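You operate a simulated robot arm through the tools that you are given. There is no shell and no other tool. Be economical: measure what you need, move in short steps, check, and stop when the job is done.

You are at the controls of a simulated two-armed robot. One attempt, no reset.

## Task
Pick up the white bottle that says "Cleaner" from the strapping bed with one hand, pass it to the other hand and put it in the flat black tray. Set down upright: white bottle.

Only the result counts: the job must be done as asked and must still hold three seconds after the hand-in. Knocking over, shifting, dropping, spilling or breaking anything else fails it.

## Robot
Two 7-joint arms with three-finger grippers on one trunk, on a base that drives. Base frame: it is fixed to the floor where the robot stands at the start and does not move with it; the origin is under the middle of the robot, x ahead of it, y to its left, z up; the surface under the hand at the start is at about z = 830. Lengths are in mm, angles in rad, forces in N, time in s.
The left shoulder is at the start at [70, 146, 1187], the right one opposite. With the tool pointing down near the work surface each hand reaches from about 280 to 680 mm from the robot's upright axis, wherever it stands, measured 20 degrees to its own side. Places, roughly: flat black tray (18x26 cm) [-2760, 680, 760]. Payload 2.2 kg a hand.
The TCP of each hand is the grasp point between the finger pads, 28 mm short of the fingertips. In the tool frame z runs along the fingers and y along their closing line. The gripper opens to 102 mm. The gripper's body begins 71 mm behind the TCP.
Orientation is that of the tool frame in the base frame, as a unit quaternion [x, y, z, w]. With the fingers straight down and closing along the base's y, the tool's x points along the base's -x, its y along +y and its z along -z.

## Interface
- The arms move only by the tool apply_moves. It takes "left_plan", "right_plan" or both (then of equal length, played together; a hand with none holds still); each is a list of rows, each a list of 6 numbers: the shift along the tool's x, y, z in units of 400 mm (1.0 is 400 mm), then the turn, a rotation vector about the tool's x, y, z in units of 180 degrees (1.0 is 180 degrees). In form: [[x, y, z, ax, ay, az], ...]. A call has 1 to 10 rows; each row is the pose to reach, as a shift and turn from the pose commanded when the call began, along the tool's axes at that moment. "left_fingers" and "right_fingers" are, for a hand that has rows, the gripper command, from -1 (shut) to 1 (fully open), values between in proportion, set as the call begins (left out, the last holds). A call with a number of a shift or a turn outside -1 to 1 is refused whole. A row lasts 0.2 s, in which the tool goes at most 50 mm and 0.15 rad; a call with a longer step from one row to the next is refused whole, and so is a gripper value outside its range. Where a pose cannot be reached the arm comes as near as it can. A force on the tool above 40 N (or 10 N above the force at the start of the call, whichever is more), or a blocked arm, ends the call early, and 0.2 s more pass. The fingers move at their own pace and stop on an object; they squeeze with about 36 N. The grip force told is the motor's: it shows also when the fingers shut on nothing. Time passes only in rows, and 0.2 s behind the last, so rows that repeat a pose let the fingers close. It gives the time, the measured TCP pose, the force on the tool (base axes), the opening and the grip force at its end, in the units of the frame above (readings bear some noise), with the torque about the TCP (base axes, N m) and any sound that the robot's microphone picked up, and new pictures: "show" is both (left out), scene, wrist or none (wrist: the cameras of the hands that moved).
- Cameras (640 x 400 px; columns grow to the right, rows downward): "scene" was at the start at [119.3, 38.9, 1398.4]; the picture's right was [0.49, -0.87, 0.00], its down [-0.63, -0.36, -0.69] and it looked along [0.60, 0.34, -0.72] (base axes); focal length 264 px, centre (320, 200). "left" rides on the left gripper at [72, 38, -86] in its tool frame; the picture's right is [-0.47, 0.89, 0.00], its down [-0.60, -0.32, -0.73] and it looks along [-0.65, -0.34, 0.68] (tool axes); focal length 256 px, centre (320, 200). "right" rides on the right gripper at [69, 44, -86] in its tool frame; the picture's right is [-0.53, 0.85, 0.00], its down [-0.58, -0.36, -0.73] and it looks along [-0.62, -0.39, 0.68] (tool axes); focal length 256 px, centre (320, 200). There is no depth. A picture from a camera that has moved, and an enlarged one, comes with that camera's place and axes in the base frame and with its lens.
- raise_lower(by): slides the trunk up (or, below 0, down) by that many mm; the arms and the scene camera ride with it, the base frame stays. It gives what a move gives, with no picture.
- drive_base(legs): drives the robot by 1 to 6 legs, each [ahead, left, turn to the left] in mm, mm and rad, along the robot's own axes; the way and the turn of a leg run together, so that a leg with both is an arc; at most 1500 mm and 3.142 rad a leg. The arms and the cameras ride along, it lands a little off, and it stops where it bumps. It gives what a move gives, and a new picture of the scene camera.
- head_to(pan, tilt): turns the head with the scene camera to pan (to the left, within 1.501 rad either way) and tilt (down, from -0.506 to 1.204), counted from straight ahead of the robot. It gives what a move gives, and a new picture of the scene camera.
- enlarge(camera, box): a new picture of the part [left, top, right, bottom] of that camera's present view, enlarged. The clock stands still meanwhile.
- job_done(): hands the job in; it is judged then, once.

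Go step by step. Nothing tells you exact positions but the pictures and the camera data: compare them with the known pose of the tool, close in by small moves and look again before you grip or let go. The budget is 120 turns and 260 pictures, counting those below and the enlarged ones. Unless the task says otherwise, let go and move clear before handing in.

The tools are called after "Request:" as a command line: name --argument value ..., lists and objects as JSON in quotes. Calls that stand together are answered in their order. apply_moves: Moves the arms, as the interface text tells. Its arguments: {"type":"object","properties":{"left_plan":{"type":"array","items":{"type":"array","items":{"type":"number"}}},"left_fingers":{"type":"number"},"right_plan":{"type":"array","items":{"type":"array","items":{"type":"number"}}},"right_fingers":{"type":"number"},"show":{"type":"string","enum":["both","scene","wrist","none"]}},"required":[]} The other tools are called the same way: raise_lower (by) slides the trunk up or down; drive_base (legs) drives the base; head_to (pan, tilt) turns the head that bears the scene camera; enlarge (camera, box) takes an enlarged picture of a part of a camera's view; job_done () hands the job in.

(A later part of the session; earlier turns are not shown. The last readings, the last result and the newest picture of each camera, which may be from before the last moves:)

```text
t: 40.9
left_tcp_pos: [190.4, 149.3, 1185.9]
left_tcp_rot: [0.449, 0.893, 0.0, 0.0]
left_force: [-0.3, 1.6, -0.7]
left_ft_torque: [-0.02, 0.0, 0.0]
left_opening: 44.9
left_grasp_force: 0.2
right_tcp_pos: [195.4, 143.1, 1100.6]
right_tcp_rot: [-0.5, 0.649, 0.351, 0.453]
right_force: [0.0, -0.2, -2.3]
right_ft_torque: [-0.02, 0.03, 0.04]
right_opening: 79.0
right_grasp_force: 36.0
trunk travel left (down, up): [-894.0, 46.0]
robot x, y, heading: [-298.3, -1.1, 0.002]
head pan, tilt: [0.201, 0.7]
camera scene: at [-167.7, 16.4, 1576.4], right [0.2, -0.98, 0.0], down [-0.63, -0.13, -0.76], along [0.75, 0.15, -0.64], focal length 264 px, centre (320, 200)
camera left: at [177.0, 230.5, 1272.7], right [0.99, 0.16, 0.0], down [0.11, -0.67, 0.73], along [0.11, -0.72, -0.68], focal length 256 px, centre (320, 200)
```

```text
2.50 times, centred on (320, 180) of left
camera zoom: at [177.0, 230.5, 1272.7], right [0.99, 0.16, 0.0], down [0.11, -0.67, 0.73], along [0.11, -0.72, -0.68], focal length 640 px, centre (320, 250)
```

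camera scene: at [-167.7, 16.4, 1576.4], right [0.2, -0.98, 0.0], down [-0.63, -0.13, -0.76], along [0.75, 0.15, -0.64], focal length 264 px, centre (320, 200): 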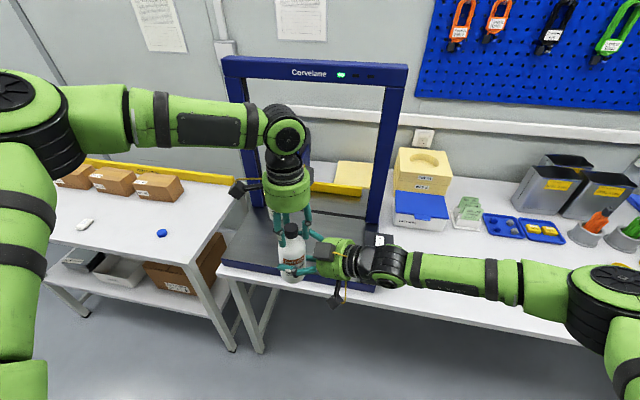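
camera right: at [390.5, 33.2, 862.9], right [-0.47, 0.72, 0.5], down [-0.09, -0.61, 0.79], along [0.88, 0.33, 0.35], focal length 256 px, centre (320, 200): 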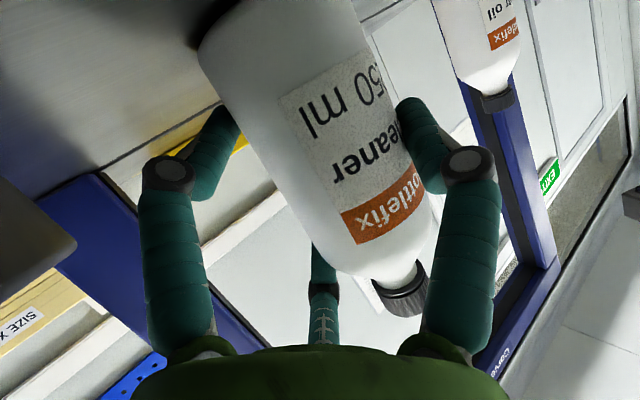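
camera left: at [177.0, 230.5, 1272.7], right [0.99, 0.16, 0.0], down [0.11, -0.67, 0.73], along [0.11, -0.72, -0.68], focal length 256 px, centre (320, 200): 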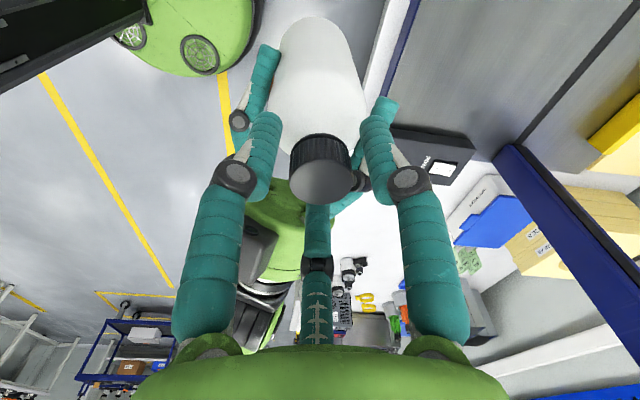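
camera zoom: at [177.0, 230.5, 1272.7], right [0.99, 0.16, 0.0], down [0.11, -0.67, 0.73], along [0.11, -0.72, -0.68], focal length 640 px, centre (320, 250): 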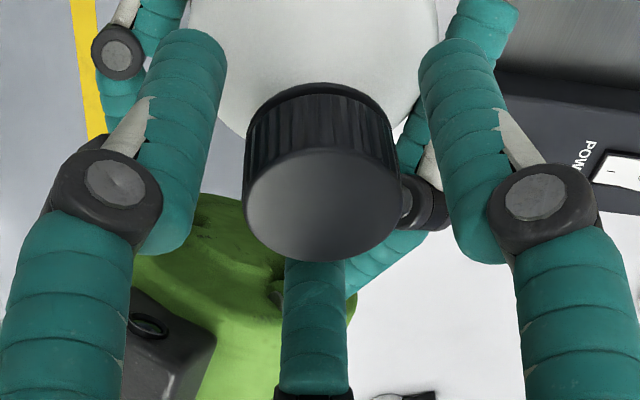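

The cap sits centred between the left fingers with no contact. Closing the left hand on it.

Request:
apply_moves --left_plan '[[0, 0, 0, 0, 0, 0], [0, 0, 0, 0, 0, 0], [0, 0, 0, 0, 0, 0], [0, 0, 0, 0, 0, 0]]' --left_fingers -1 --show "wrist"

Request:
enlarge --camera "scene" --box '[220, 160, 380, 300]'

```text
t: 41.9
left_tcp_pos: [189.6, 150.0, 1186.3]
left_tcp_rot: [0.449, 0.894, -0.001, -0.001]
left_force: [0.4, 5.1, 0.7]
left_ft_torque: [0.43, 0.37, -0.02]
left_opening: 28.3
left_grasp_force: 35.8
right_tcp_pos: [195.4, 142.5, 1100.6]
right_tcp_rot: [-0.499, 0.649, 0.351, 0.454]
right_force: [-0.7, -4.8, -3.4]
right_ft_torque: [-0.08, -0.4, 0.07]
right_opening: 79.3
right_grasp_force: 36.2
trunk travel left (down, up): [-894.0, 46.0]
robot x, y, heading: [-301.0, -3.0, 0.001]
head pan, tilt: [0.201, 0.7]
camera left: at [177.0, 230.9, 1273.0], right [0.99, 0.16, 0.0], down [0.11, -0.67, 0.73], along [0.11, -0.72, -0.68], focal length 256 px, centre (320, 200)
```

left: 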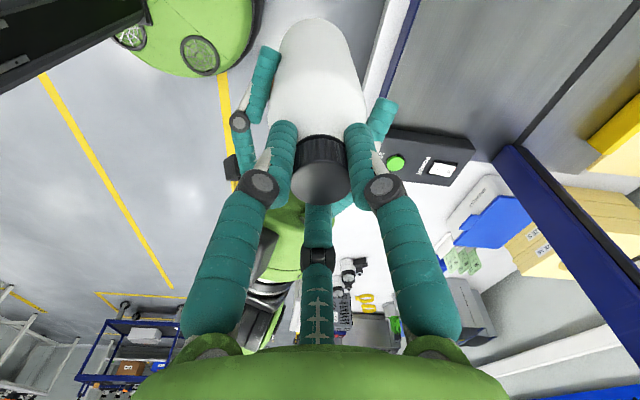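

```text
2.86 times, centred on (300, 230) of scene
camera zoom: at [-167.6, 16.4, 1576.4], right [0.2, -0.98, 0.0], down [-0.63, -0.13, -0.76], along [0.75, 0.15, -0.64], focal length 754 px, centre (377, 114)
```

zoom: 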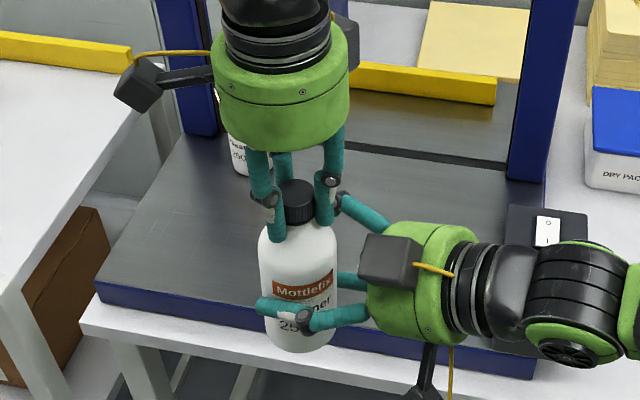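

The left hand holds the cap at 36 N. Now I open the right hand and check it is free.

Request:
apply_moves --right_plan '[[0, 0, 0, 0, 0, 0], [0, 0, 0, 0, 0, 0], [0, -0.01, 0, 0, 0, 0]]' --right_fingers 1 --show "wrist"

Request:
enlarge --camera "scene" --box '[220, 160, 380, 300]'

Request:
enlarge --camera "left" --box '[160, 0, 480, 240]'

```text
t: 42.7
left_tcp_pos: [189.7, 150.7, 1188.9]
left_tcp_rot: [0.449, 0.894, 0.0, 0.0]
left_force: [0.8, 0.2, 0.0]
left_ft_torque: [0.02, 0.01, 0.04]
left_opening: 28.5
left_grasp_force: 36.0
right_tcp_pos: [199.3, 142.1, 1102.4]
right_tcp_rot: [-0.499, 0.649, 0.351, 0.454]
right_force: [-0.2, 0.7, 0.2]
right_ft_torque: [0.01, -0.03, -0.02]
right_opening: 101.9
right_grasp_force: 0.1
trunk travel left (down, up): [-894.0, 46.0]
robot x, y, heading: [-301.6, 1.7, 0.005]
head pan, tilt: [0.201, 0.7]
camera right: at [130.9, 52.5, 1066.8], right [-0.77, 0.39, 0.51], down [0.23, -0.57, 0.79], along [0.6, 0.72, 0.35], focal length 256 px, centre (320, 200)
```

right: 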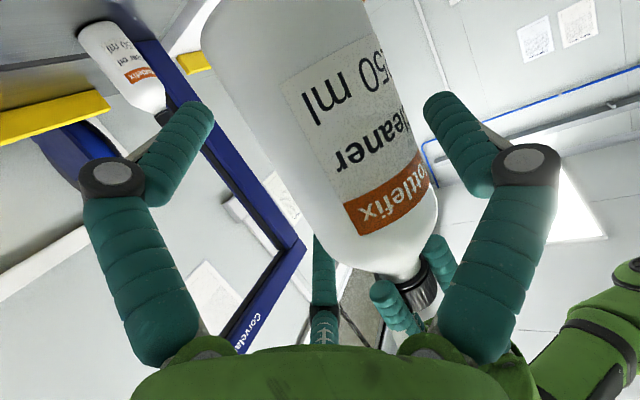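

```text
2.86 times, centred on (300, 230) of scene
camera zoom: at [-167.5, 16.5, 1576.4], right [0.2, -0.98, 0.0], down [-0.63, -0.13, -0.76], along [0.75, 0.15, -0.64], focal length 754 px, centre (377, 114)
```

zoom: 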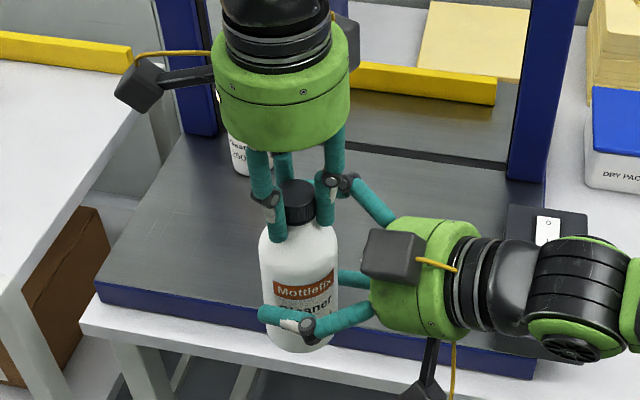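

```text
1.67 times, centred on (320, 120) of left
camera zoom: at [177.1, 230.6, 1272.9], right [0.99, 0.16, 0.0], down [0.11, -0.67, 0.73], along [0.11, -0.72, -0.68], focal length 427 px, centre (320, 333)
```

zoom: 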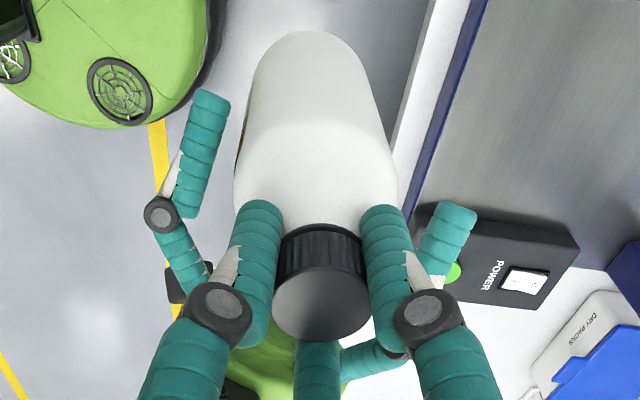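

The right hand is free of the bottle. I withdraw it horizontally.

Request:
apply_moves --right_plan '[[0.009, -0.005, -0.0235, 0, 0, 0], [0.026, -0.005, -0.07, 0, 0, 0], [0.05, -0.005, -0.14, 0, 0, 0], [0.077, -0.005, -0.21, 0, 0, 0], [0.102, -0.005, -0.28, 0, 0, 0], [0.128, -0.005, -0.352, 0, 0, 0]]'

Request:
enlarge --camera "left" --box '[160, 0, 480, 240]'

```text
t: 44.1
left_tcp_pos: [188.7, 149.2, 1186.1]
left_tcp_rot: [0.449, 0.894, 0.001, 0.0]
left_force: [-0.5, -0.4, 0.0]
left_ft_torque: [0.0, 0.0, 0.01]
left_opening: 28.4
left_grasp_force: 36.3
right_tcp_pos: [161.8, -6.9, 1101.6]
right_tcp_rot: [-0.499, 0.649, 0.352, 0.454]
right_force: [1.0, 0.2, -1.3]
right_ft_torque: [0.02, -0.02, -0.02]
right_opening: 102.0
right_grasp_force: 0.0
trunk travel left (down, up): [-894.0, 46.0]
robot x, y, heading: [-299.4, 0.4, 0.005]
head pan, tilt: [0.201, 0.7]
camera scene: at [-168.7, 14.6, 1576.5], right [0.2, -0.98, 0.0], down [-0.63, -0.13, -0.77], along [0.75, 0.15, -0.64], focal length 264 px, centre (320, 200)
camera right: at [93.9, -96.0, 1066.5], right [-0.77, 0.39, 0.5], down [0.23, -0.57, 0.79], along [0.59, 0.72, 0.35], focal length 256 px, centre (320, 200)
```

scene: 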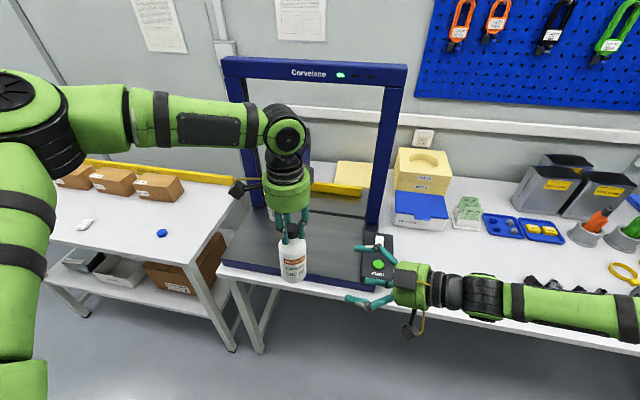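
right: 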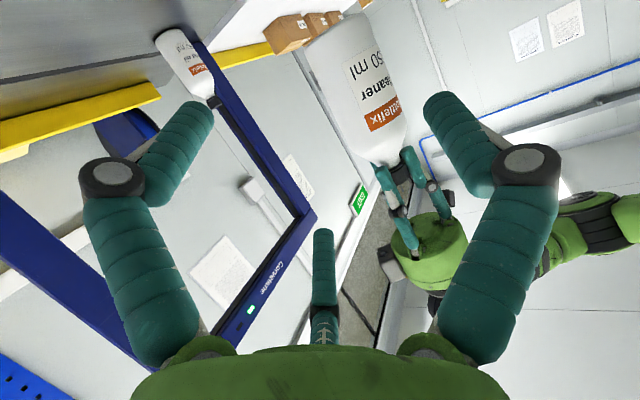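

```text
1.67 times, centred on (320, 120) of left
camera zoom: at [176.2, 229.1, 1273.6], right [0.99, 0.16, 0.0], down [0.11, -0.67, 0.73], along [0.11, -0.72, -0.68], focal length 427 px, centre (320, 333)
```

zoom: 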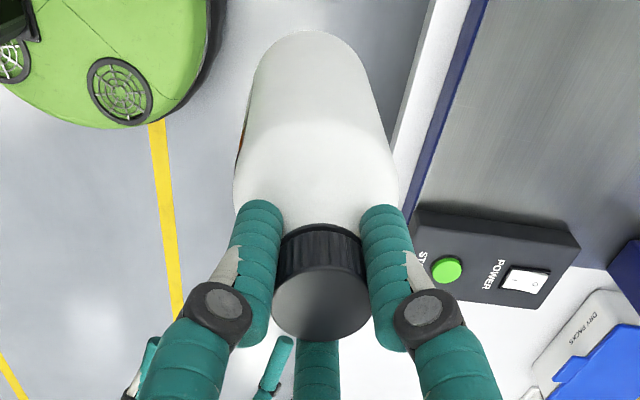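

Handover is complete and the left hand holds the bottle by its cap. I now turn the base toward the tray and look.

Request:
drive_base --legs '[[-150, 0, 0], [0, 0, 1.4]]'

Request:
drive_base --legs '[[0, 0, 1.45]]'

Request:
head_to --pan 0 --tilt 0.35

```text
t: 48.9
left_tcp_pos: [-518.7, 508.3, 1185.9]
left_tcp_rot: [-0.237, 0.972, 0.0, 0.0]
left_force: [0.2, 0.1, -2.6]
left_ft_torque: [0.04, 0.0, -0.01]
left_opening: 28.6
left_grasp_force: 35.8
right_tcp_pos: [-369.3, 457.4, 1099.8]
right_tcp_rot: [0.801, -0.169, -0.562, -0.117]
right_force: [0.0, 0.1, 0.5]
right_ft_torque: [0.0, 0.03, -0.01]
right_opening: 102.2
right_grasp_force: 0.1
trunk travel left (down, up): [-894.0, 46.0]
robot x, y, heading: [-449.2, -0.9, 1.413]
head pan, tilt: [0.201, 0.7]
camera scene: at [-444.0, 133.6, 1576.4], right [1.0, 0.04, 0.0], down [0.03, -0.64, -0.76], along [-0.03, 0.76, -0.64], focal length 264 px, centre (320, 200)
```

scene: 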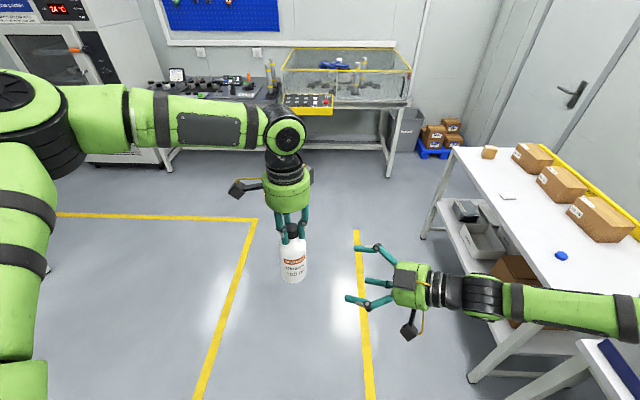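

```text
t: 52.9
left_tcp_pos: [-961.4, -19.2, 1187.1]
left_tcp_rot: [0.828, -0.561, 0.0, 0.0]
left_force: [0.1, 0.2, -3.0]
left_ft_torque: [0.0, 0.01, 0.02]
left_opening: 28.1
left_grasp_force: 35.9
right_tcp_pos: [-896.5, 123.7, 1101.2]
right_tcp_rot: [0.709, 0.412, -0.494, 0.29]
right_force: [-0.1, 0.4, 0.1]
right_ft_torque: [0.01, 0.02, -0.01]
right_opening: 102.1
right_grasp_force: 0.0
trunk travel left (down, up): [-894.0, 46.0]
robot x, y, heading: [-450.2, -1.0, 2.883]
head pan, tilt: [0.201, 0.7]
camera scene: at [-582.3, 17.1, 1576.4], right [0.06, 1.0, 0.0], down [0.64, -0.04, -0.76], along [-0.76, 0.04, -0.64], focal length 264 px, centre (320, 200)
```

scene: 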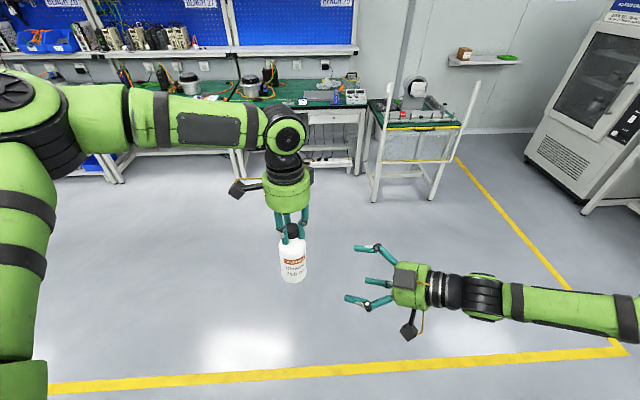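

```text
t: 53.7
left_tcp_pos: [-961.2, -19.5, 1186.2]
left_tcp_rot: [0.828, -0.56, 0.0, 0.0]
left_force: [0.1, 0.0, -3.4]
left_ft_torque: [0.05, 0.0, -0.04]
left_opening: 28.1
left_grasp_force: 35.8
right_tcp_pos: [-895.9, 124.0, 1101.7]
right_tcp_rot: [0.708, 0.412, -0.494, 0.29]
right_force: [-0.3, 0.5, -0.5]
right_ft_torque: [0.01, 0.0, -0.03]
right_opening: 101.8
right_grasp_force: 0.1
trunk travel left (down, up): [-894.0, 46.0]
robot x, y, heading: [-448.2, -2.6, 2.887]
head pan, tilt: [0.0, 0.351]
camera scene: at [-587.6, 35.3, 1607.7], right [0.26, 0.97, 0.0], down [0.33, -0.09, -0.94], along [-0.91, 0.24, -0.34], focal length 264 px, centre (320, 200)
```

scene: 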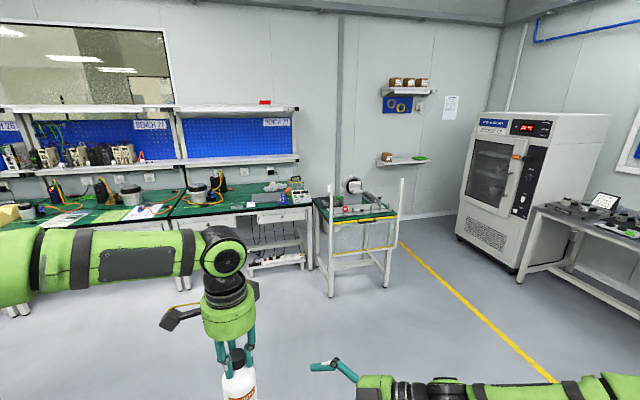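

The tray should be on the small cart ahead. I enlarge to see it.

Request:
enlarge --camera "scene" --box '[290, 160, 430, 300]'

```text
2.86 times, centred on (360, 230) of scene
camera zoom: at [-587.6, 35.3, 1607.7], right [0.26, 0.97, 0.0], down [0.33, -0.09, -0.94], along [-0.91, 0.24, -0.34], focal length 754 px, centre (206, 114)
```

zoom: 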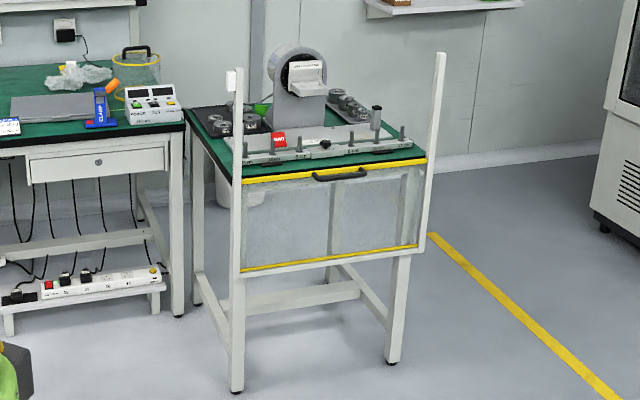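

The tray is at the back-left of the fenced table. I drive 1 m closer and look again.

Request:
drive_base --legs '[[1050, 0, 0]]'

Request:
head_to --pan -0.05 --tilt 0.6

Request:
enlarge --camera "scene" --box '[260, 100, 480, 240]'

```text
t: 59.0
left_tcp_pos: [-1952.8, 226.2, 1186.8]
left_tcp_rot: [0.833, -0.554, 0.0, 0.001]
left_force: [0.2, -0.3, -1.8]
left_ft_torque: [0.06, 0.03, -0.01]
left_opening: 28.3
left_grasp_force: 35.9
right_tcp_pos: [-1888.9, 369.0, 1101.4]
right_tcp_rot: [0.705, 0.418, -0.492, 0.294]
right_force: [-0.1, -0.6, -0.3]
right_ft_torque: [-0.01, 0.0, -0.03]
right_opening: 102.2
right_grasp_force: 0.1
trunk travel left (down, up): [-894.0, 46.0]
robot x, y, heading: [-1441.7, 257.3, 2.901]
head pan, tilt: [0.0, 0.351]
camera scene: at [-1580.6, 286.7, 1607.9], right [0.24, 0.97, 0.0], down [0.33, -0.08, -0.94], along [-0.91, 0.22, -0.34], focal length 264 px, centre (320, 200)
```

scene: 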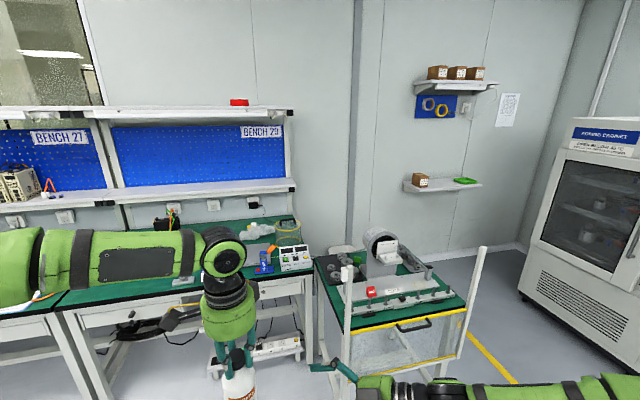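

```text
t: 59.8
left_tcp_pos: [-1953.7, 224.5, 1187.4]
left_tcp_rot: [0.833, -0.553, 0.0, 0.0]
left_force: [0.0, 0.7, -2.9]
left_ft_torque: [0.0, 0.02, -0.01]
left_opening: 28.1
left_grasp_force: 35.8
right_tcp_pos: [-1890.8, 369.8, 1100.7]
right_tcp_rot: [0.705, 0.417, -0.493, 0.294]
right_force: [-0.1, 0.3, -0.4]
right_ft_torque: [-0.01, -0.01, -0.02]
right_opening: 101.9
right_grasp_force: 0.0
trunk travel left (down, up): [-894.0, 46.0]
robot x, y, heading: [-1440.8, 253.9, 2.901]
head pan, tilt: [-0.051, 0.6]
camera scene: at [-1576.3, 290.2, 1585.1], right [0.29, 0.96, 0.0], down [0.54, -0.16, -0.83], along [-0.79, 0.24, -0.56], focal length 264 px, centre (320, 200)
```

scene: 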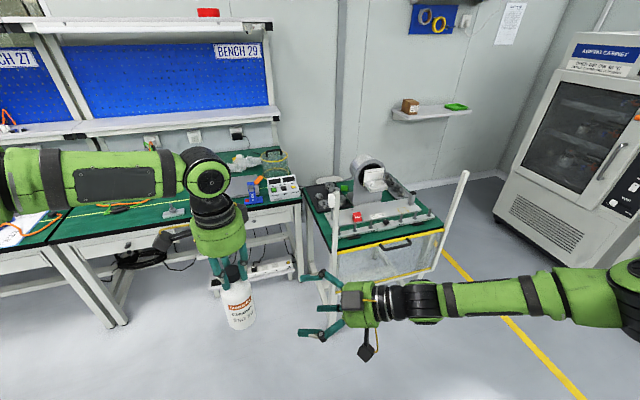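

```text
2.86 times, centred on (370, 170) of scene
camera zoom: at [-1576.3, 290.2, 1585.1], right [0.29, 0.96, 0.0], down [0.54, -0.16, -0.83], along [-0.79, 0.24, -0.56], focal length 754 px, centre (177, 286)
```

zoom: 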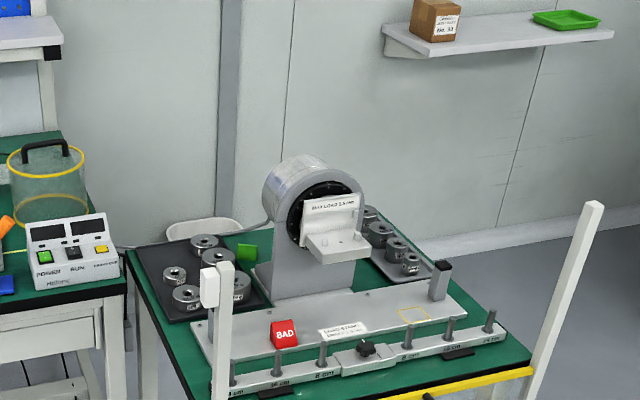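

I see the black tray with several weights on it, at x −2885…−2625, y 600…780, behind a post at the table's front-left corner. First I pull the empty right arm back and up so it stays clear.

Request:
apply_moves --right_plan '[[0, 0, -0.1, 0, 0, 0], [0, 0, -0.2, 0, 0, 0], [0, 0, -0.3, 0, 0, 0], [0, 0, -0.4, 0, 0, 0], [0, 0, -0.5, 0, 0, 0], [0, 0, -0.6, 0, 0, 0], [0, 0, -0.7, 0, 0, 0]]' --show "none"

Request:
drive_base --legs '[[650, 0, -0.55]]'

```text
t: 61.4
left_tcp_pos: [-1954.7, 225.3, 1186.1]
left_tcp_rot: [0.833, -0.553, 0.001, 0.0]
left_force: [0.6, 0.4, -1.8]
left_ft_torque: [-0.06, 0.0, 0.02]
left_opening: 28.1
left_grasp_force: 36.0
right_tcp_pos: [-1844.0, 556.0, 1136.5]
right_tcp_rot: [0.704, 0.415, -0.495, 0.294]
right_force: [0.4, -0.4, 0.9]
right_ft_torque: [-0.02, 0.02, -0.02]
right_opening: 102.1
right_grasp_force: 0.2
right hand out of reach, approached as far as the arm can: row 4, 5, 6, 7
trunk travel left (down, up): [-894.0, 46.0]
robot x, y, heading: [-1438.2, 254.0, 2.901]
head pan, tilt: [-0.051, 0.6]
```

```text
t: 65.0
left_tcp_pos: [-2448.4, 819.5, 1186.8]
left_tcp_rot: [-0.647, 0.762, 0.0, -0.001]
left_force: [-1.0, -0.7, -2.4]
left_ft_torque: [0.02, 0.05, -0.01]
left_opening: 30.3
left_grasp_force: 35.5
right_tcp_pos: [-2179.8, 1041.1, 1137.5]
right_tcp_rot: [0.79, 0.207, -0.557, 0.148]
right_force: [0.5, 0.4, -0.3]
right_ft_torque: [-0.01, 0.02, -0.06]
right_opening: 101.9
right_grasp_force: 0.0
trunk travel left (down, up): [-894.0, 46.0]
robot x, y, heading: [-2001.7, 572.8, 2.341]
head pan, tilt: [-0.051, 0.6]
camera scene: at [-2092.6, 673.5, 1585.2], right [0.75, 0.66, 0.0], down [0.37, -0.42, -0.83], along [-0.54, 0.62, -0.56], focal length 264 px, centre (320, 200)
```

scene: 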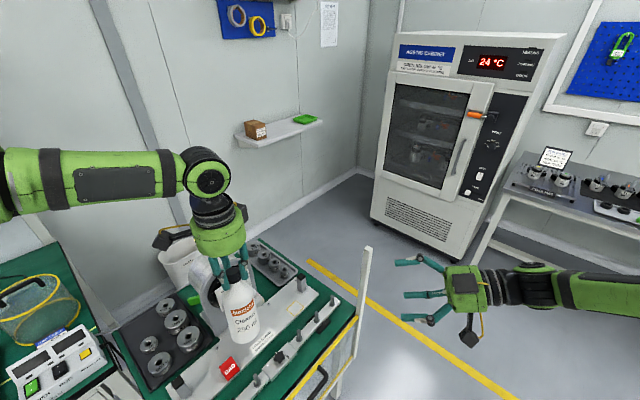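

The bottle is over the table area, well above it. I look at the tray and check the bottle's hold.

Request:
head_to --pan 0.5 --tilt 0.75

Request:
enlarge --camera "left" --box '[0, 0, 640, 400]'

```text
t: 66.0
left_tcp_pos: [-2448.4, 821.3, 1186.5]
left_tcp_rot: [-0.649, 0.761, 0.001, 0.0]
left_force: [1.3, 0.5, -2.0]
left_ft_torque: [0.04, 0.03, 0.01]
left_opening: 30.1
left_grasp_force: 36.3
right_tcp_pos: [-2181.5, 1041.8, 1136.2]
right_tcp_rot: [0.79, 0.207, -0.558, 0.148]
right_force: [0.4, 0.2, 0.7]
right_ft_torque: [-0.01, 0.0, 0.0]
right_opening: 102.0
right_grasp_force: 0.1
trunk travel left (down, up): [-894.0, 46.0]
robot x, y, heading: [-1998.5, 574.8, 2.339]
head pan, tilt: [0.499, 0.75]
camera scene: at [-2114.2, 633.3, 1572.2], right [0.3, 0.95, 0.0], down [0.65, -0.2, -0.73], along [-0.7, 0.22, -0.68], focal length 264 px, centre (320, 200)
```

scene: 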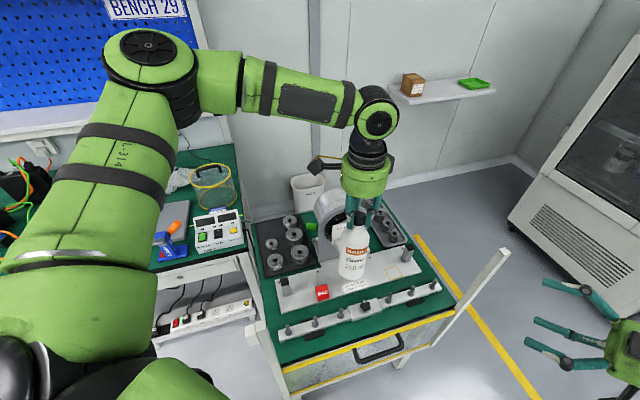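

```text
1.00 times, centred on (320, 200) of left (not enlarged: the box is as wide or as high as the picture)
camera zoom: at [-2497.4, 754.7, 1272.9], right [-0.8, 0.6, 0.0], down [0.41, 0.55, 0.73], along [0.44, 0.58, -0.68], focal length 256 px, centre (320, 200)
```

zoom: 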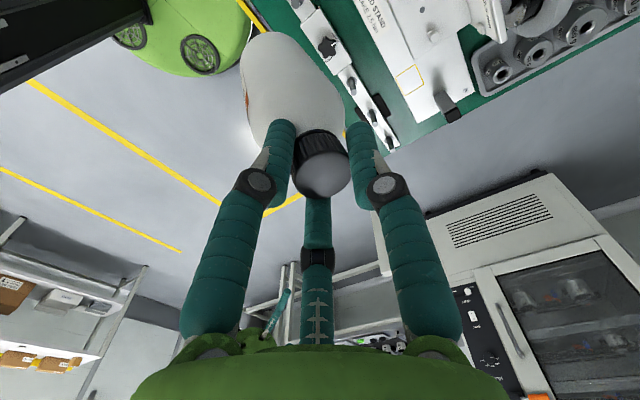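

The bottle has swung to a slight tilt in the grip during the drive. I measure the tilt in both views.

Request:
enlarge --camera "left" --box '[220, 10, 380, 210]'

Request:
enlarge --camera "scene" --box '[300, 170, 420, 290]'

Request:
enlarge --camera "scene" --box '[230, 180, 360, 310]'

```text
2.00 times, centred on (300, 110) of left
camera zoom: at [-2497.4, 754.7, 1272.9], right [-0.8, 0.6, 0.0], down [0.41, 0.55, 0.73], along [0.44, 0.58, -0.68], focal length 512 px, centre (360, 380)
```

zoom: 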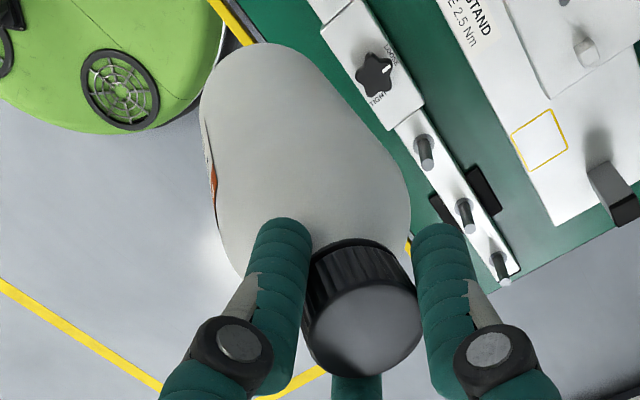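

```text
3.33 times, centred on (360, 230) of scene
camera zoom: at [-2114.2, 633.3, 1572.2], right [0.3, 0.95, 0.0], down [0.65, -0.2, -0.73], along [-0.7, 0.22, -0.68], focal length 879 px, centre (187, 100)
```

zoom: 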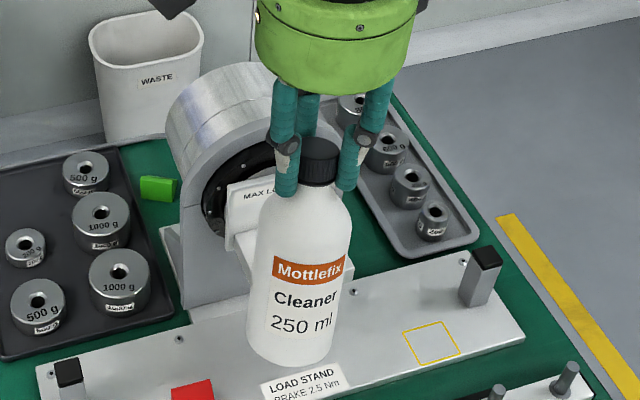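

```text
3.08 times, centred on (295, 245) of scene
camera zoom: at [-2114.2, 633.3, 1572.2], right [0.3, 0.95, 0.0], down [0.65, -0.2, -0.73], along [-0.7, 0.22, -0.68], focal length 812 px, centre (397, 62)
```

zoom: 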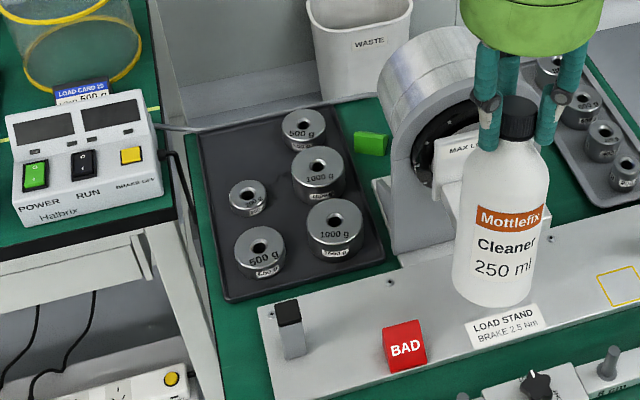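

The tray has a free spot at its back-left, about [-2838, 652]. I'll raise the trunk, back off, and drive round to the table's left-front corner so the left hand can reach it.

Request:
raise_lower --by 45

Request:
drive_base --legs '[[-236, 0, 0], [0, 636, 0], [0, 0, -0.3]]'

Request:
enlarge --camera "left" --box '[160, 0, 480, 200]'

```text
t: 66.9
left_tcp_pos: [-2447.9, 820.0, 1232.2]
left_tcp_rot: [-0.648, 0.762, 0.0, 0.0]
left_force: [-0.8, -0.1, -3.2]
left_ft_torque: [0.05, 0.04, 0.0]
left_opening: 30.4
left_grasp_force: 35.8
right_tcp_pos: [-2180.4, 1042.5, 1181.3]
right_tcp_rot: [0.791, 0.206, -0.557, 0.147]
right_force: [-0.5, -0.3, 0.6]
right_ft_torque: [0.01, 0.01, 0.02]
right_opening: 102.0
right_grasp_force: 0.2
trunk travel left (down, up): [-939.0, 1.0]
robot x, y, heading: [-2000.4, 576.2, 2.341]
head pan, tilt: [0.499, 0.75]
```

```text
t: 72.7
left_tcp_pos: [-2655.4, 330.8, 1230.2]
left_tcp_rot: [-0.534, 0.845, 0.0, 0.001]
left_force: [0.1, 0.0, -0.9]
left_ft_torque: [0.06, 0.04, 0.0]
left_opening: 29.9
left_grasp_force: 36.4
right_tcp_pos: [-2336.0, 468.9, 1181.4]
right_tcp_rot: [0.813, 0.093, -0.571, 0.067]
right_force: [0.0, 0.7, 0.3]
right_ft_torque: [0.01, -0.03, -0.01]
right_opening: 102.1
right_grasp_force: 0.0
trunk travel left (down, up): [-939.0, 1.0]
robot x, y, heading: [-2290.4, -30.4, 2.058]
head pan, tilt: [0.499, 0.75]
camera scene: at [-2386.9, 57.6, 1617.1], right [0.55, 0.83, 0.0], down [0.57, -0.38, -0.73], along [-0.61, 0.4, -0.68], focal length 264 px, centre (320, 200)
```

scene: 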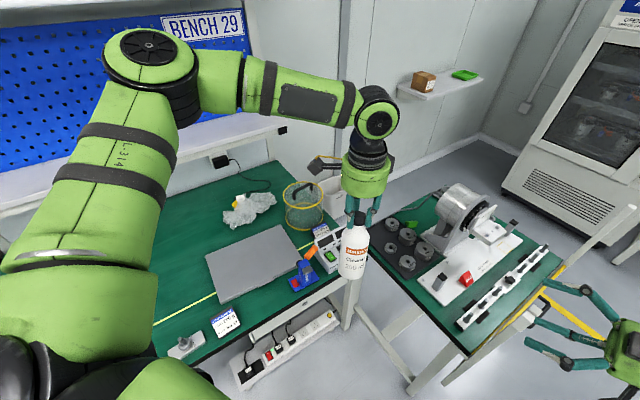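

```text
2.00 times, centred on (320, 100) of left
camera zoom: at [-2720.7, 281.6, 1317.4], right [-0.6, 0.8, 0.0], down [0.54, 0.41, 0.73], along [0.59, 0.44, -0.68], focal length 512 px, centre (320, 400)
```

zoom: 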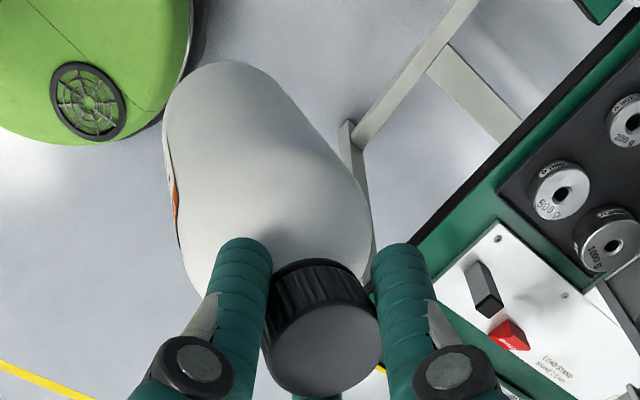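

The bottle leans about 17° toward the robot in the grip, which I'll correct by tilting the hand. First the final short drive to the table corner.

Request:
drive_base --legs '[[262, -15, 0]]'

Request:
enlarge --camera "left" --box '[160, 0, 480, 200]'

Request:
enlarge --camera "scene" --box '[280, 140, 460, 300]'

```text
t: 74.6
left_tcp_pos: [-2761.1, 572.0, 1232.6]
left_tcp_rot: [-0.533, 0.846, 0.001, 0.0]
left_force: [0.1, 0.1, -2.7]
left_ft_torque: [0.09, 0.07, -0.01]
left_opening: 29.7
left_grasp_force: 36.4
right_tcp_pos: [-2442.6, 708.8, 1182.6]
right_tcp_rot: [0.812, 0.091, -0.572, 0.065]
right_force: [-0.3, 0.0, -1.1]
right_ft_torque: [0.0, -0.01, -0.01]
right_opening: 102.1
right_grasp_force: 0.1
trunk travel left (down, up): [-939.0, 1.0]
robot x, y, heading: [-2402.4, 210.5, 2.055]
head pan, tilt: [0.499, 0.75]
camera scene: at [-2493.5, 296.5, 1617.5], right [0.55, 0.83, 0.0], down [0.57, -0.38, -0.73], along [-0.61, 0.41, -0.68], focal length 264 px, centre (320, 200)
```

scene: 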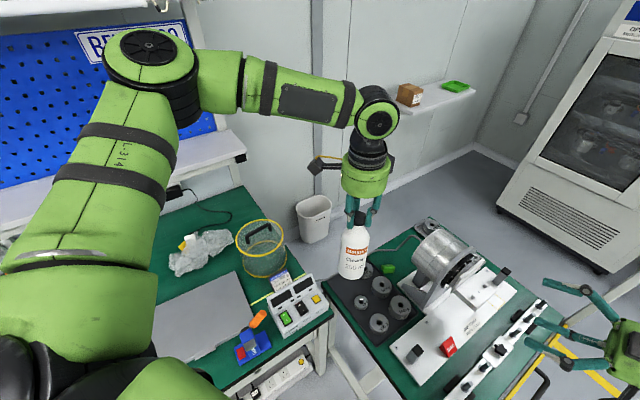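

```text
2.00 times, centred on (320, 100) of left
camera zoom: at [-2826.8, 522.7, 1319.1], right [-0.6, 0.8, 0.0], down [0.55, 0.41, 0.73], along [0.59, 0.44, -0.68], focal length 512 px, centre (320, 400)
```

zoom: 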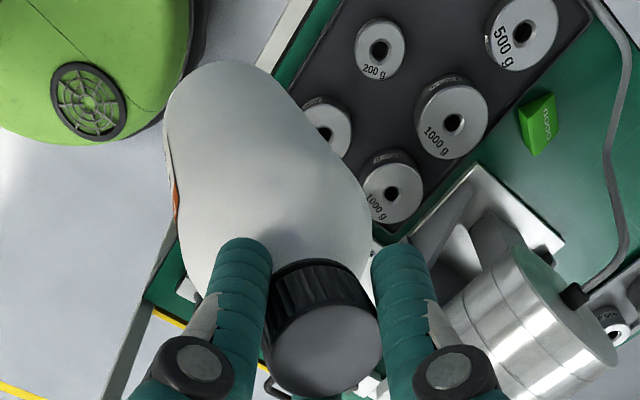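

```text
2.50 times, centred on (370, 220) of scene
camera zoom: at [-2493.5, 296.5, 1617.5], right [0.55, 0.83, 0.0], down [0.57, -0.38, -0.73], along [-0.61, 0.41, -0.68], focal length 660 px, centre (195, 150)
```

zoom: 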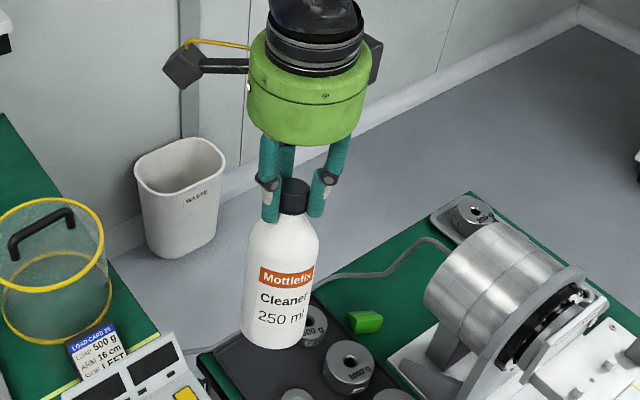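

Reached the corner without contact. I tilt the left hand 18° to bring the bottle upright and move it above the free spot.

Request:
apply_moves --left_plan '[[0, 0, 0, -0.025, -0.0035, 0], [-0.012, 0.033, 0, -0.05, -0.007, 0], [-0.03, 0.08, 0, -0.074, -0.0105, 0], [-0.052, 0.14, 0, -0.0987, -0.014, 0], [-0.075, 0.2, 0, -0.0987, -0.014, 0], [-0.09, 0.24, 0, -0.0987, -0.014, 0], [-0.097, 0.26, 0, -0.0987, -0.014, 0], [-0.097, 0.26, 0, -0.0987, -0.014, 0]]'

Request:
enlarge --camera "left" --box '[160, 0, 480, 200]'

Request:
enlarge --camera "scene" --box '[280, 140, 460, 300]'

```text
t: 76.4
left_tcp_pos: [-2848.8, 627.7, 1236.8]
left_tcp_rot: [-0.526, 0.836, 0.143, -0.063]
left_force: [-1.2, 0.5, -2.1]
left_ft_torque: [0.02, -0.03, -0.01]
left_opening: 30.2
left_grasp_force: 36.3
left hand out of reach, approached as far as the arm can: row 4, 5, 6, 7, 8
right_tcp_pos: [-2443.7, 710.8, 1182.3]
right_tcp_rot: [0.812, 0.091, -0.573, 0.066]
right_force: [0.1, 0.3, -0.3]
right_ft_torque: [0.0, -0.02, 0.02]
right_opening: 102.1
right_grasp_force: 0.1
trunk travel left (down, up): [-939.0, 1.0]
robot x, y, heading: [-2399.8, 210.2, 2.059]
head pan, tilt: [0.499, 0.75]
camera scene: at [-2494.8, 299.9, 1617.2], right [0.56, 0.83, 0.0], down [0.57, -0.38, -0.73], along [-0.61, 0.41, -0.68], focal length 264 px, centre (320, 200)
camera left: at [-2890.3, 562.9, 1327.6], right [-0.56, 0.78, 0.29], down [0.73, 0.29, 0.63], along [0.4, 0.56, -0.72], focal length 256 px, centre (320, 200)
```

scene: 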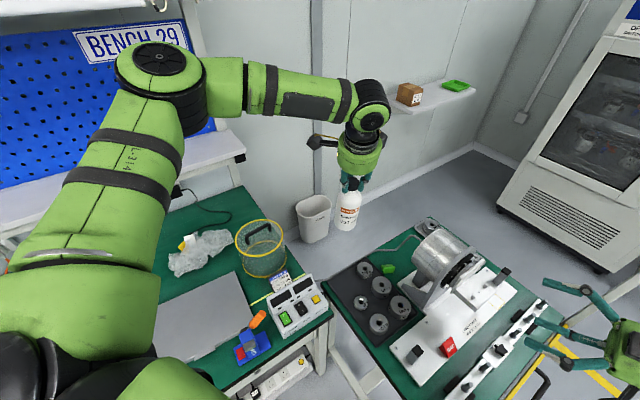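
left: 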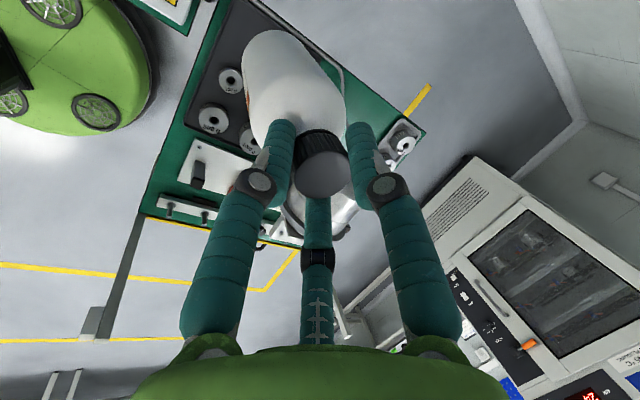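

```text
2.00 times, centred on (320, 100) of left
camera zoom: at [-2890.3, 562.9, 1327.6], right [-0.56, 0.78, 0.29], down [0.73, 0.29, 0.63], along [0.4, 0.56, -0.72], focal length 512 px, centre (320, 400)
```

zoom: 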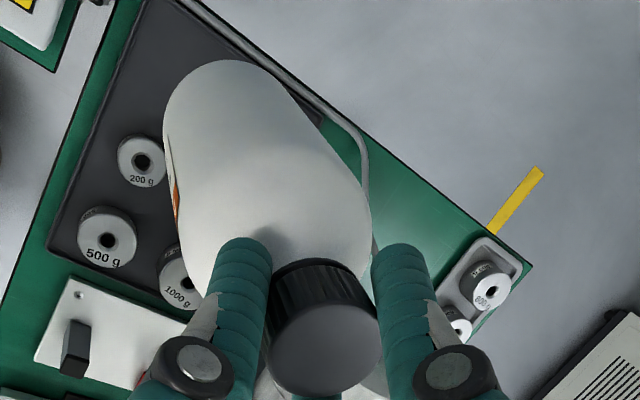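

```text
2.50 times, centred on (370, 220) of scene
camera zoom: at [-2494.8, 299.9, 1617.2], right [0.56, 0.83, 0.0], down [0.57, -0.38, -0.73], along [-0.61, 0.41, -0.68], focal length 660 px, centre (195, 150)
```

zoom: 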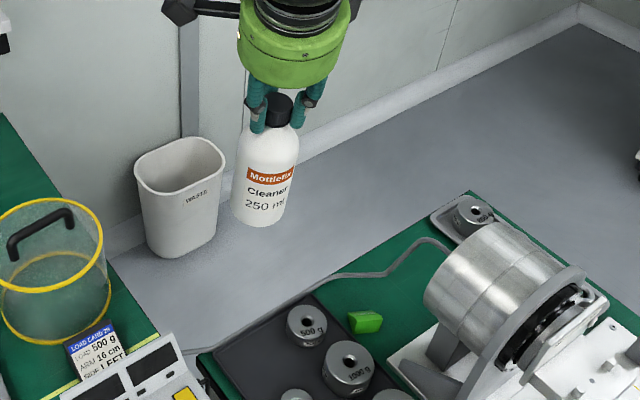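

The bottle is nearly vertical now (about 3.5° sideways residual). I correct that and lower the arm 200 mm toward the spot.

Request:
apply_moves --left_plan '[[-0.007, -0.025, 0.08, 0.0027, -0.0183, -0.006], [-0.014, -0.05, 0.16, 0.0027, -0.0183, -0.006], [-0.021, -0.076, 0.24, 0.0027, -0.0183, -0.006], [-0.028, -0.101, 0.32, 0.0027, -0.0183, -0.006], [-0.036, -0.127, 0.4, 0.0027, -0.0183, -0.006], [-0.043, -0.152, 0.479, 0.0027, -0.0183, -0.006], [-0.043, -0.152, 0.479, 0.0027, -0.0183, -0.006]]'

Request:
enlarge --camera "scene" --box '[280, 160, 440, 320]'

```text
t: 78.0
left_tcp_pos: [-2859.8, 577.5, 1103.7]
left_tcp_rot: [-0.529, 0.834, 0.154, -0.036]
left_force: [-0.3, -0.3, -3.2]
left_ft_torque: [-0.01, -0.02, -0.01]
left_opening: 30.3
left_grasp_force: 35.6
left hand out of reach, approached as far as the arm can: row 2, 3, 4, 5, 6, 7
right_tcp_pos: [-2442.9, 711.7, 1181.4]
right_tcp_rot: [0.812, 0.09, -0.573, 0.066]
right_force: [0.9, -0.3, -0.6]
right_ft_torque: [0.03, -0.02, 0.03]
right_opening: 101.9
right_grasp_force: 0.1
trunk travel left (down, up): [-939.0, 1.0]
robot x, y, heading: [-2404.2, 213.2, 2.054]
head pan, tilt: [0.499, 0.75]
camera scene: at [-2495.2, 300.2, 1617.2], right [0.56, 0.83, 0.0], down [0.57, -0.38, -0.73], along [-0.61, 0.41, -0.68], focal length 264 px, centre (320, 200)
camera left: at [-2904.5, 508.0, 1189.5], right [-0.57, 0.76, 0.31], down [0.7, 0.25, 0.66], along [0.43, 0.59, -0.68], focal length 256 px, centre (320, 200)
```

scene: 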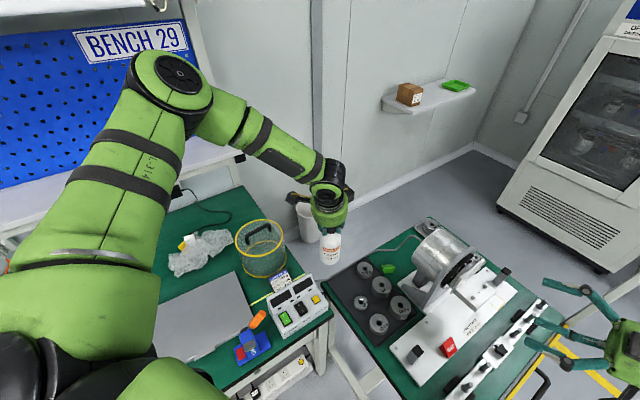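
left: 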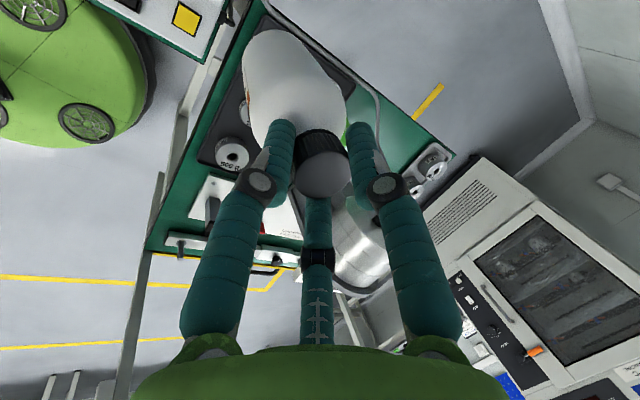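

```text
2.50 times, centred on (360, 240) of scene
camera zoom: at [-2495.2, 300.2, 1617.2], right [0.56, 0.83, 0.0], down [0.57, -0.38, -0.73], along [-0.61, 0.41, -0.68], focal length 660 px, centre (220, 100)
```

zoom: 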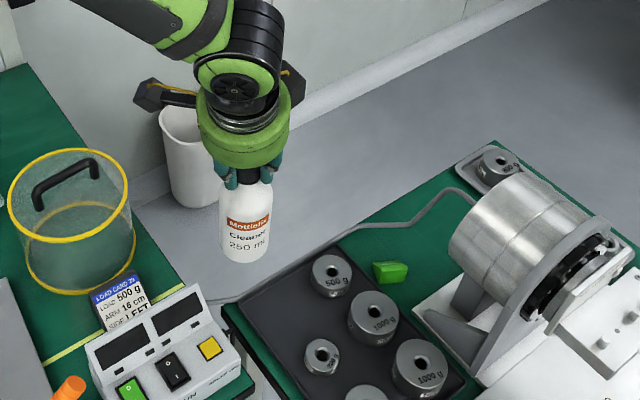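

The arm hits a limit reaching inward, so I turn the base 0.25 rad clockwise to put the spot further to the left hand's own side.

Request:
drive_base --legs '[[0, 0, -0.25]]'

```text
t: 79.3
left_tcp_pos: [-2754.9, 679.7, 1102.8]
left_tcp_rot: [-0.421, 0.893, 0.157, -0.018]
left_force: [0.4, -0.2, -2.8]
left_ft_torque: [-0.01, -0.03, 0.01]
left_opening: 30.1
left_grasp_force: 36.1
right_tcp_pos: [-2318.1, 705.4, 1182.2]
right_tcp_rot: [0.818, -0.011, -0.575, -0.006]
right_force: [-0.7, -0.1, 0.8]
right_ft_torque: [-0.02, 0.0, -0.03]
right_opening: 102.0
right_grasp_force: 0.0
trunk travel left (down, up): [-939.0, 1.0]
robot x, y, heading: [-2400.7, 209.5, 1.807]
head pan, tilt: [0.499, 0.75]
camera scene: at [-2471.2, 320.6, 1617.1], right [0.74, 0.67, 0.0], down [0.46, -0.51, -0.73], along [-0.49, 0.54, -0.68], focal length 264 px, centre (320, 200)
```

scene: 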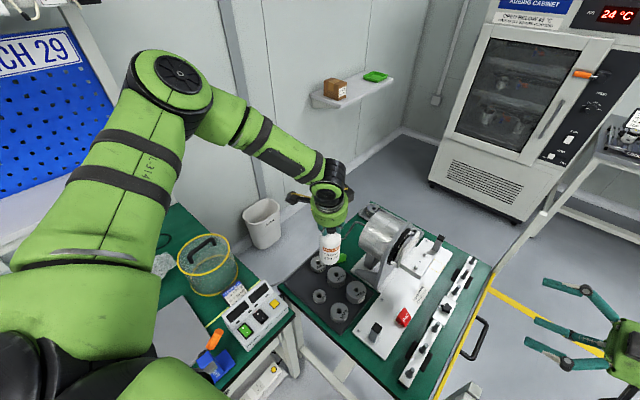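

Now I move the bottle above the free back-left spot at constant height and check tilt and position.

Request:
apply_moves --left_plan '[[0.04, 0.024, 0.0033, 0, 0, 0], [0.085, 0.051, 0.007, 0, 0, 0], [0.13, 0.079, 0.011, 0, 0, 0], [0.167, 0.101, 0.014, 0, 0, 0], [0.187, 0.113, 0.0155, 0, 0, 0], [0.187, 0.113, 0.0155, 0, 0, 0]]'

Request:
enlarge --camera "scene" --box '[240, 170, 400, 330]'

Request:
enlarge --camera "left" --box '[160, 0, 480, 200]'

```text
t: 80.7
left_tcp_pos: [-2837.2, 652.1, 1102.8]
left_tcp_rot: [-0.42, 0.893, 0.158, -0.016]
left_force: [-0.1, -0.3, -2.7]
left_ft_torque: [-0.04, 0.01, -0.02]
left_opening: 30.1
left_grasp_force: 36.1
right_tcp_pos: [-2316.8, 703.7, 1180.7]
right_tcp_rot: [0.817, -0.011, -0.576, -0.006]
right_force: [-0.3, -0.4, 0.2]
right_ft_torque: [-0.01, 0.0, 0.02]
right_opening: 101.9
right_grasp_force: 0.1
trunk travel left (down, up): [-939.0, 1.0]
robot x, y, heading: [-2400.0, 210.3, 1.799]
head pan, tilt: [0.499, 0.75]
camera scene: at [-2469.3, 320.7, 1617.1], right [0.74, 0.67, 0.0], down [0.46, -0.51, -0.73], along [-0.49, 0.54, -0.68], focal length 264 px, centre (320, 200)
camera left: at [-2897.4, 597.0, 1188.4], right [-0.36, 0.88, 0.31], down [0.75, 0.07, 0.66], along [0.56, 0.47, -0.68], focal length 256 px, centre (320, 200)
```

scene: 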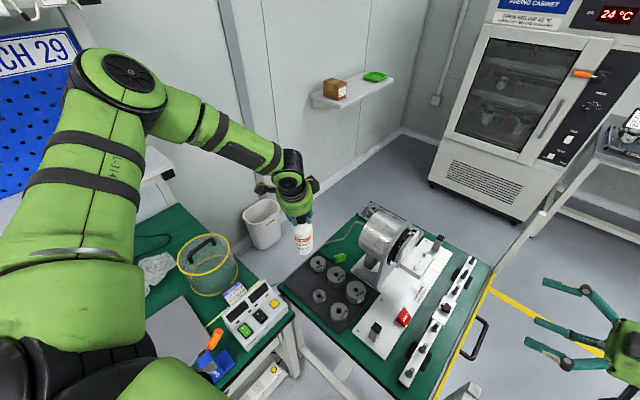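
left: 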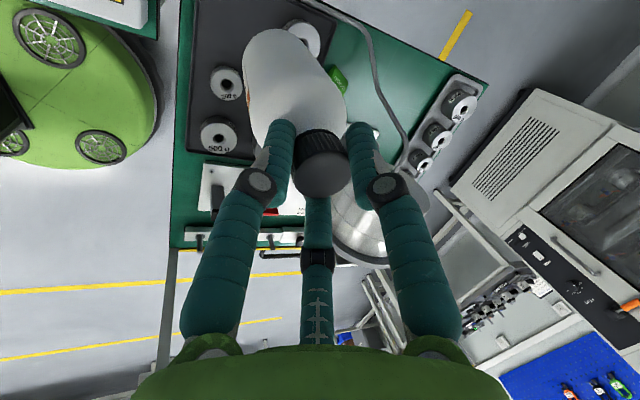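

```text
2.50 times, centred on (320, 250) of scene
camera zoom: at [-2469.3, 320.7, 1617.1], right [0.74, 0.67, 0.0], down [0.46, -0.51, -0.73], along [-0.49, 0.54, -0.68], focal length 660 px, centre (320, 75)
```

zoom: 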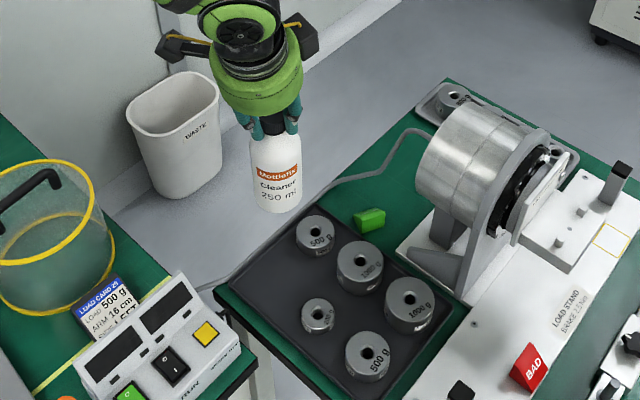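

```text
2.00 times, centred on (320, 100) of left
camera zoom: at [-2897.4, 597.0, 1188.4], right [-0.36, 0.88, 0.31], down [0.75, 0.07, 0.66], along [0.56, 0.47, -0.68], focal length 512 px, centre (320, 400)
```

zoom: 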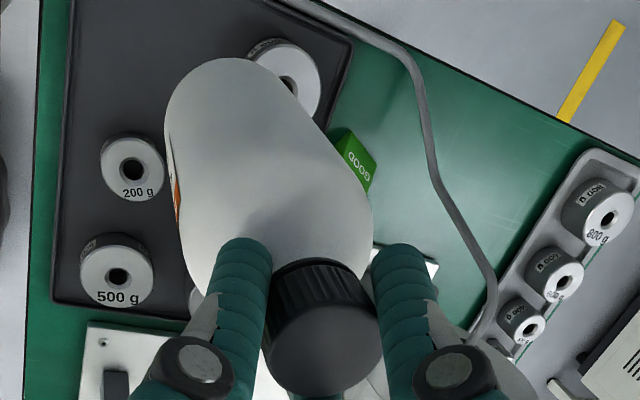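

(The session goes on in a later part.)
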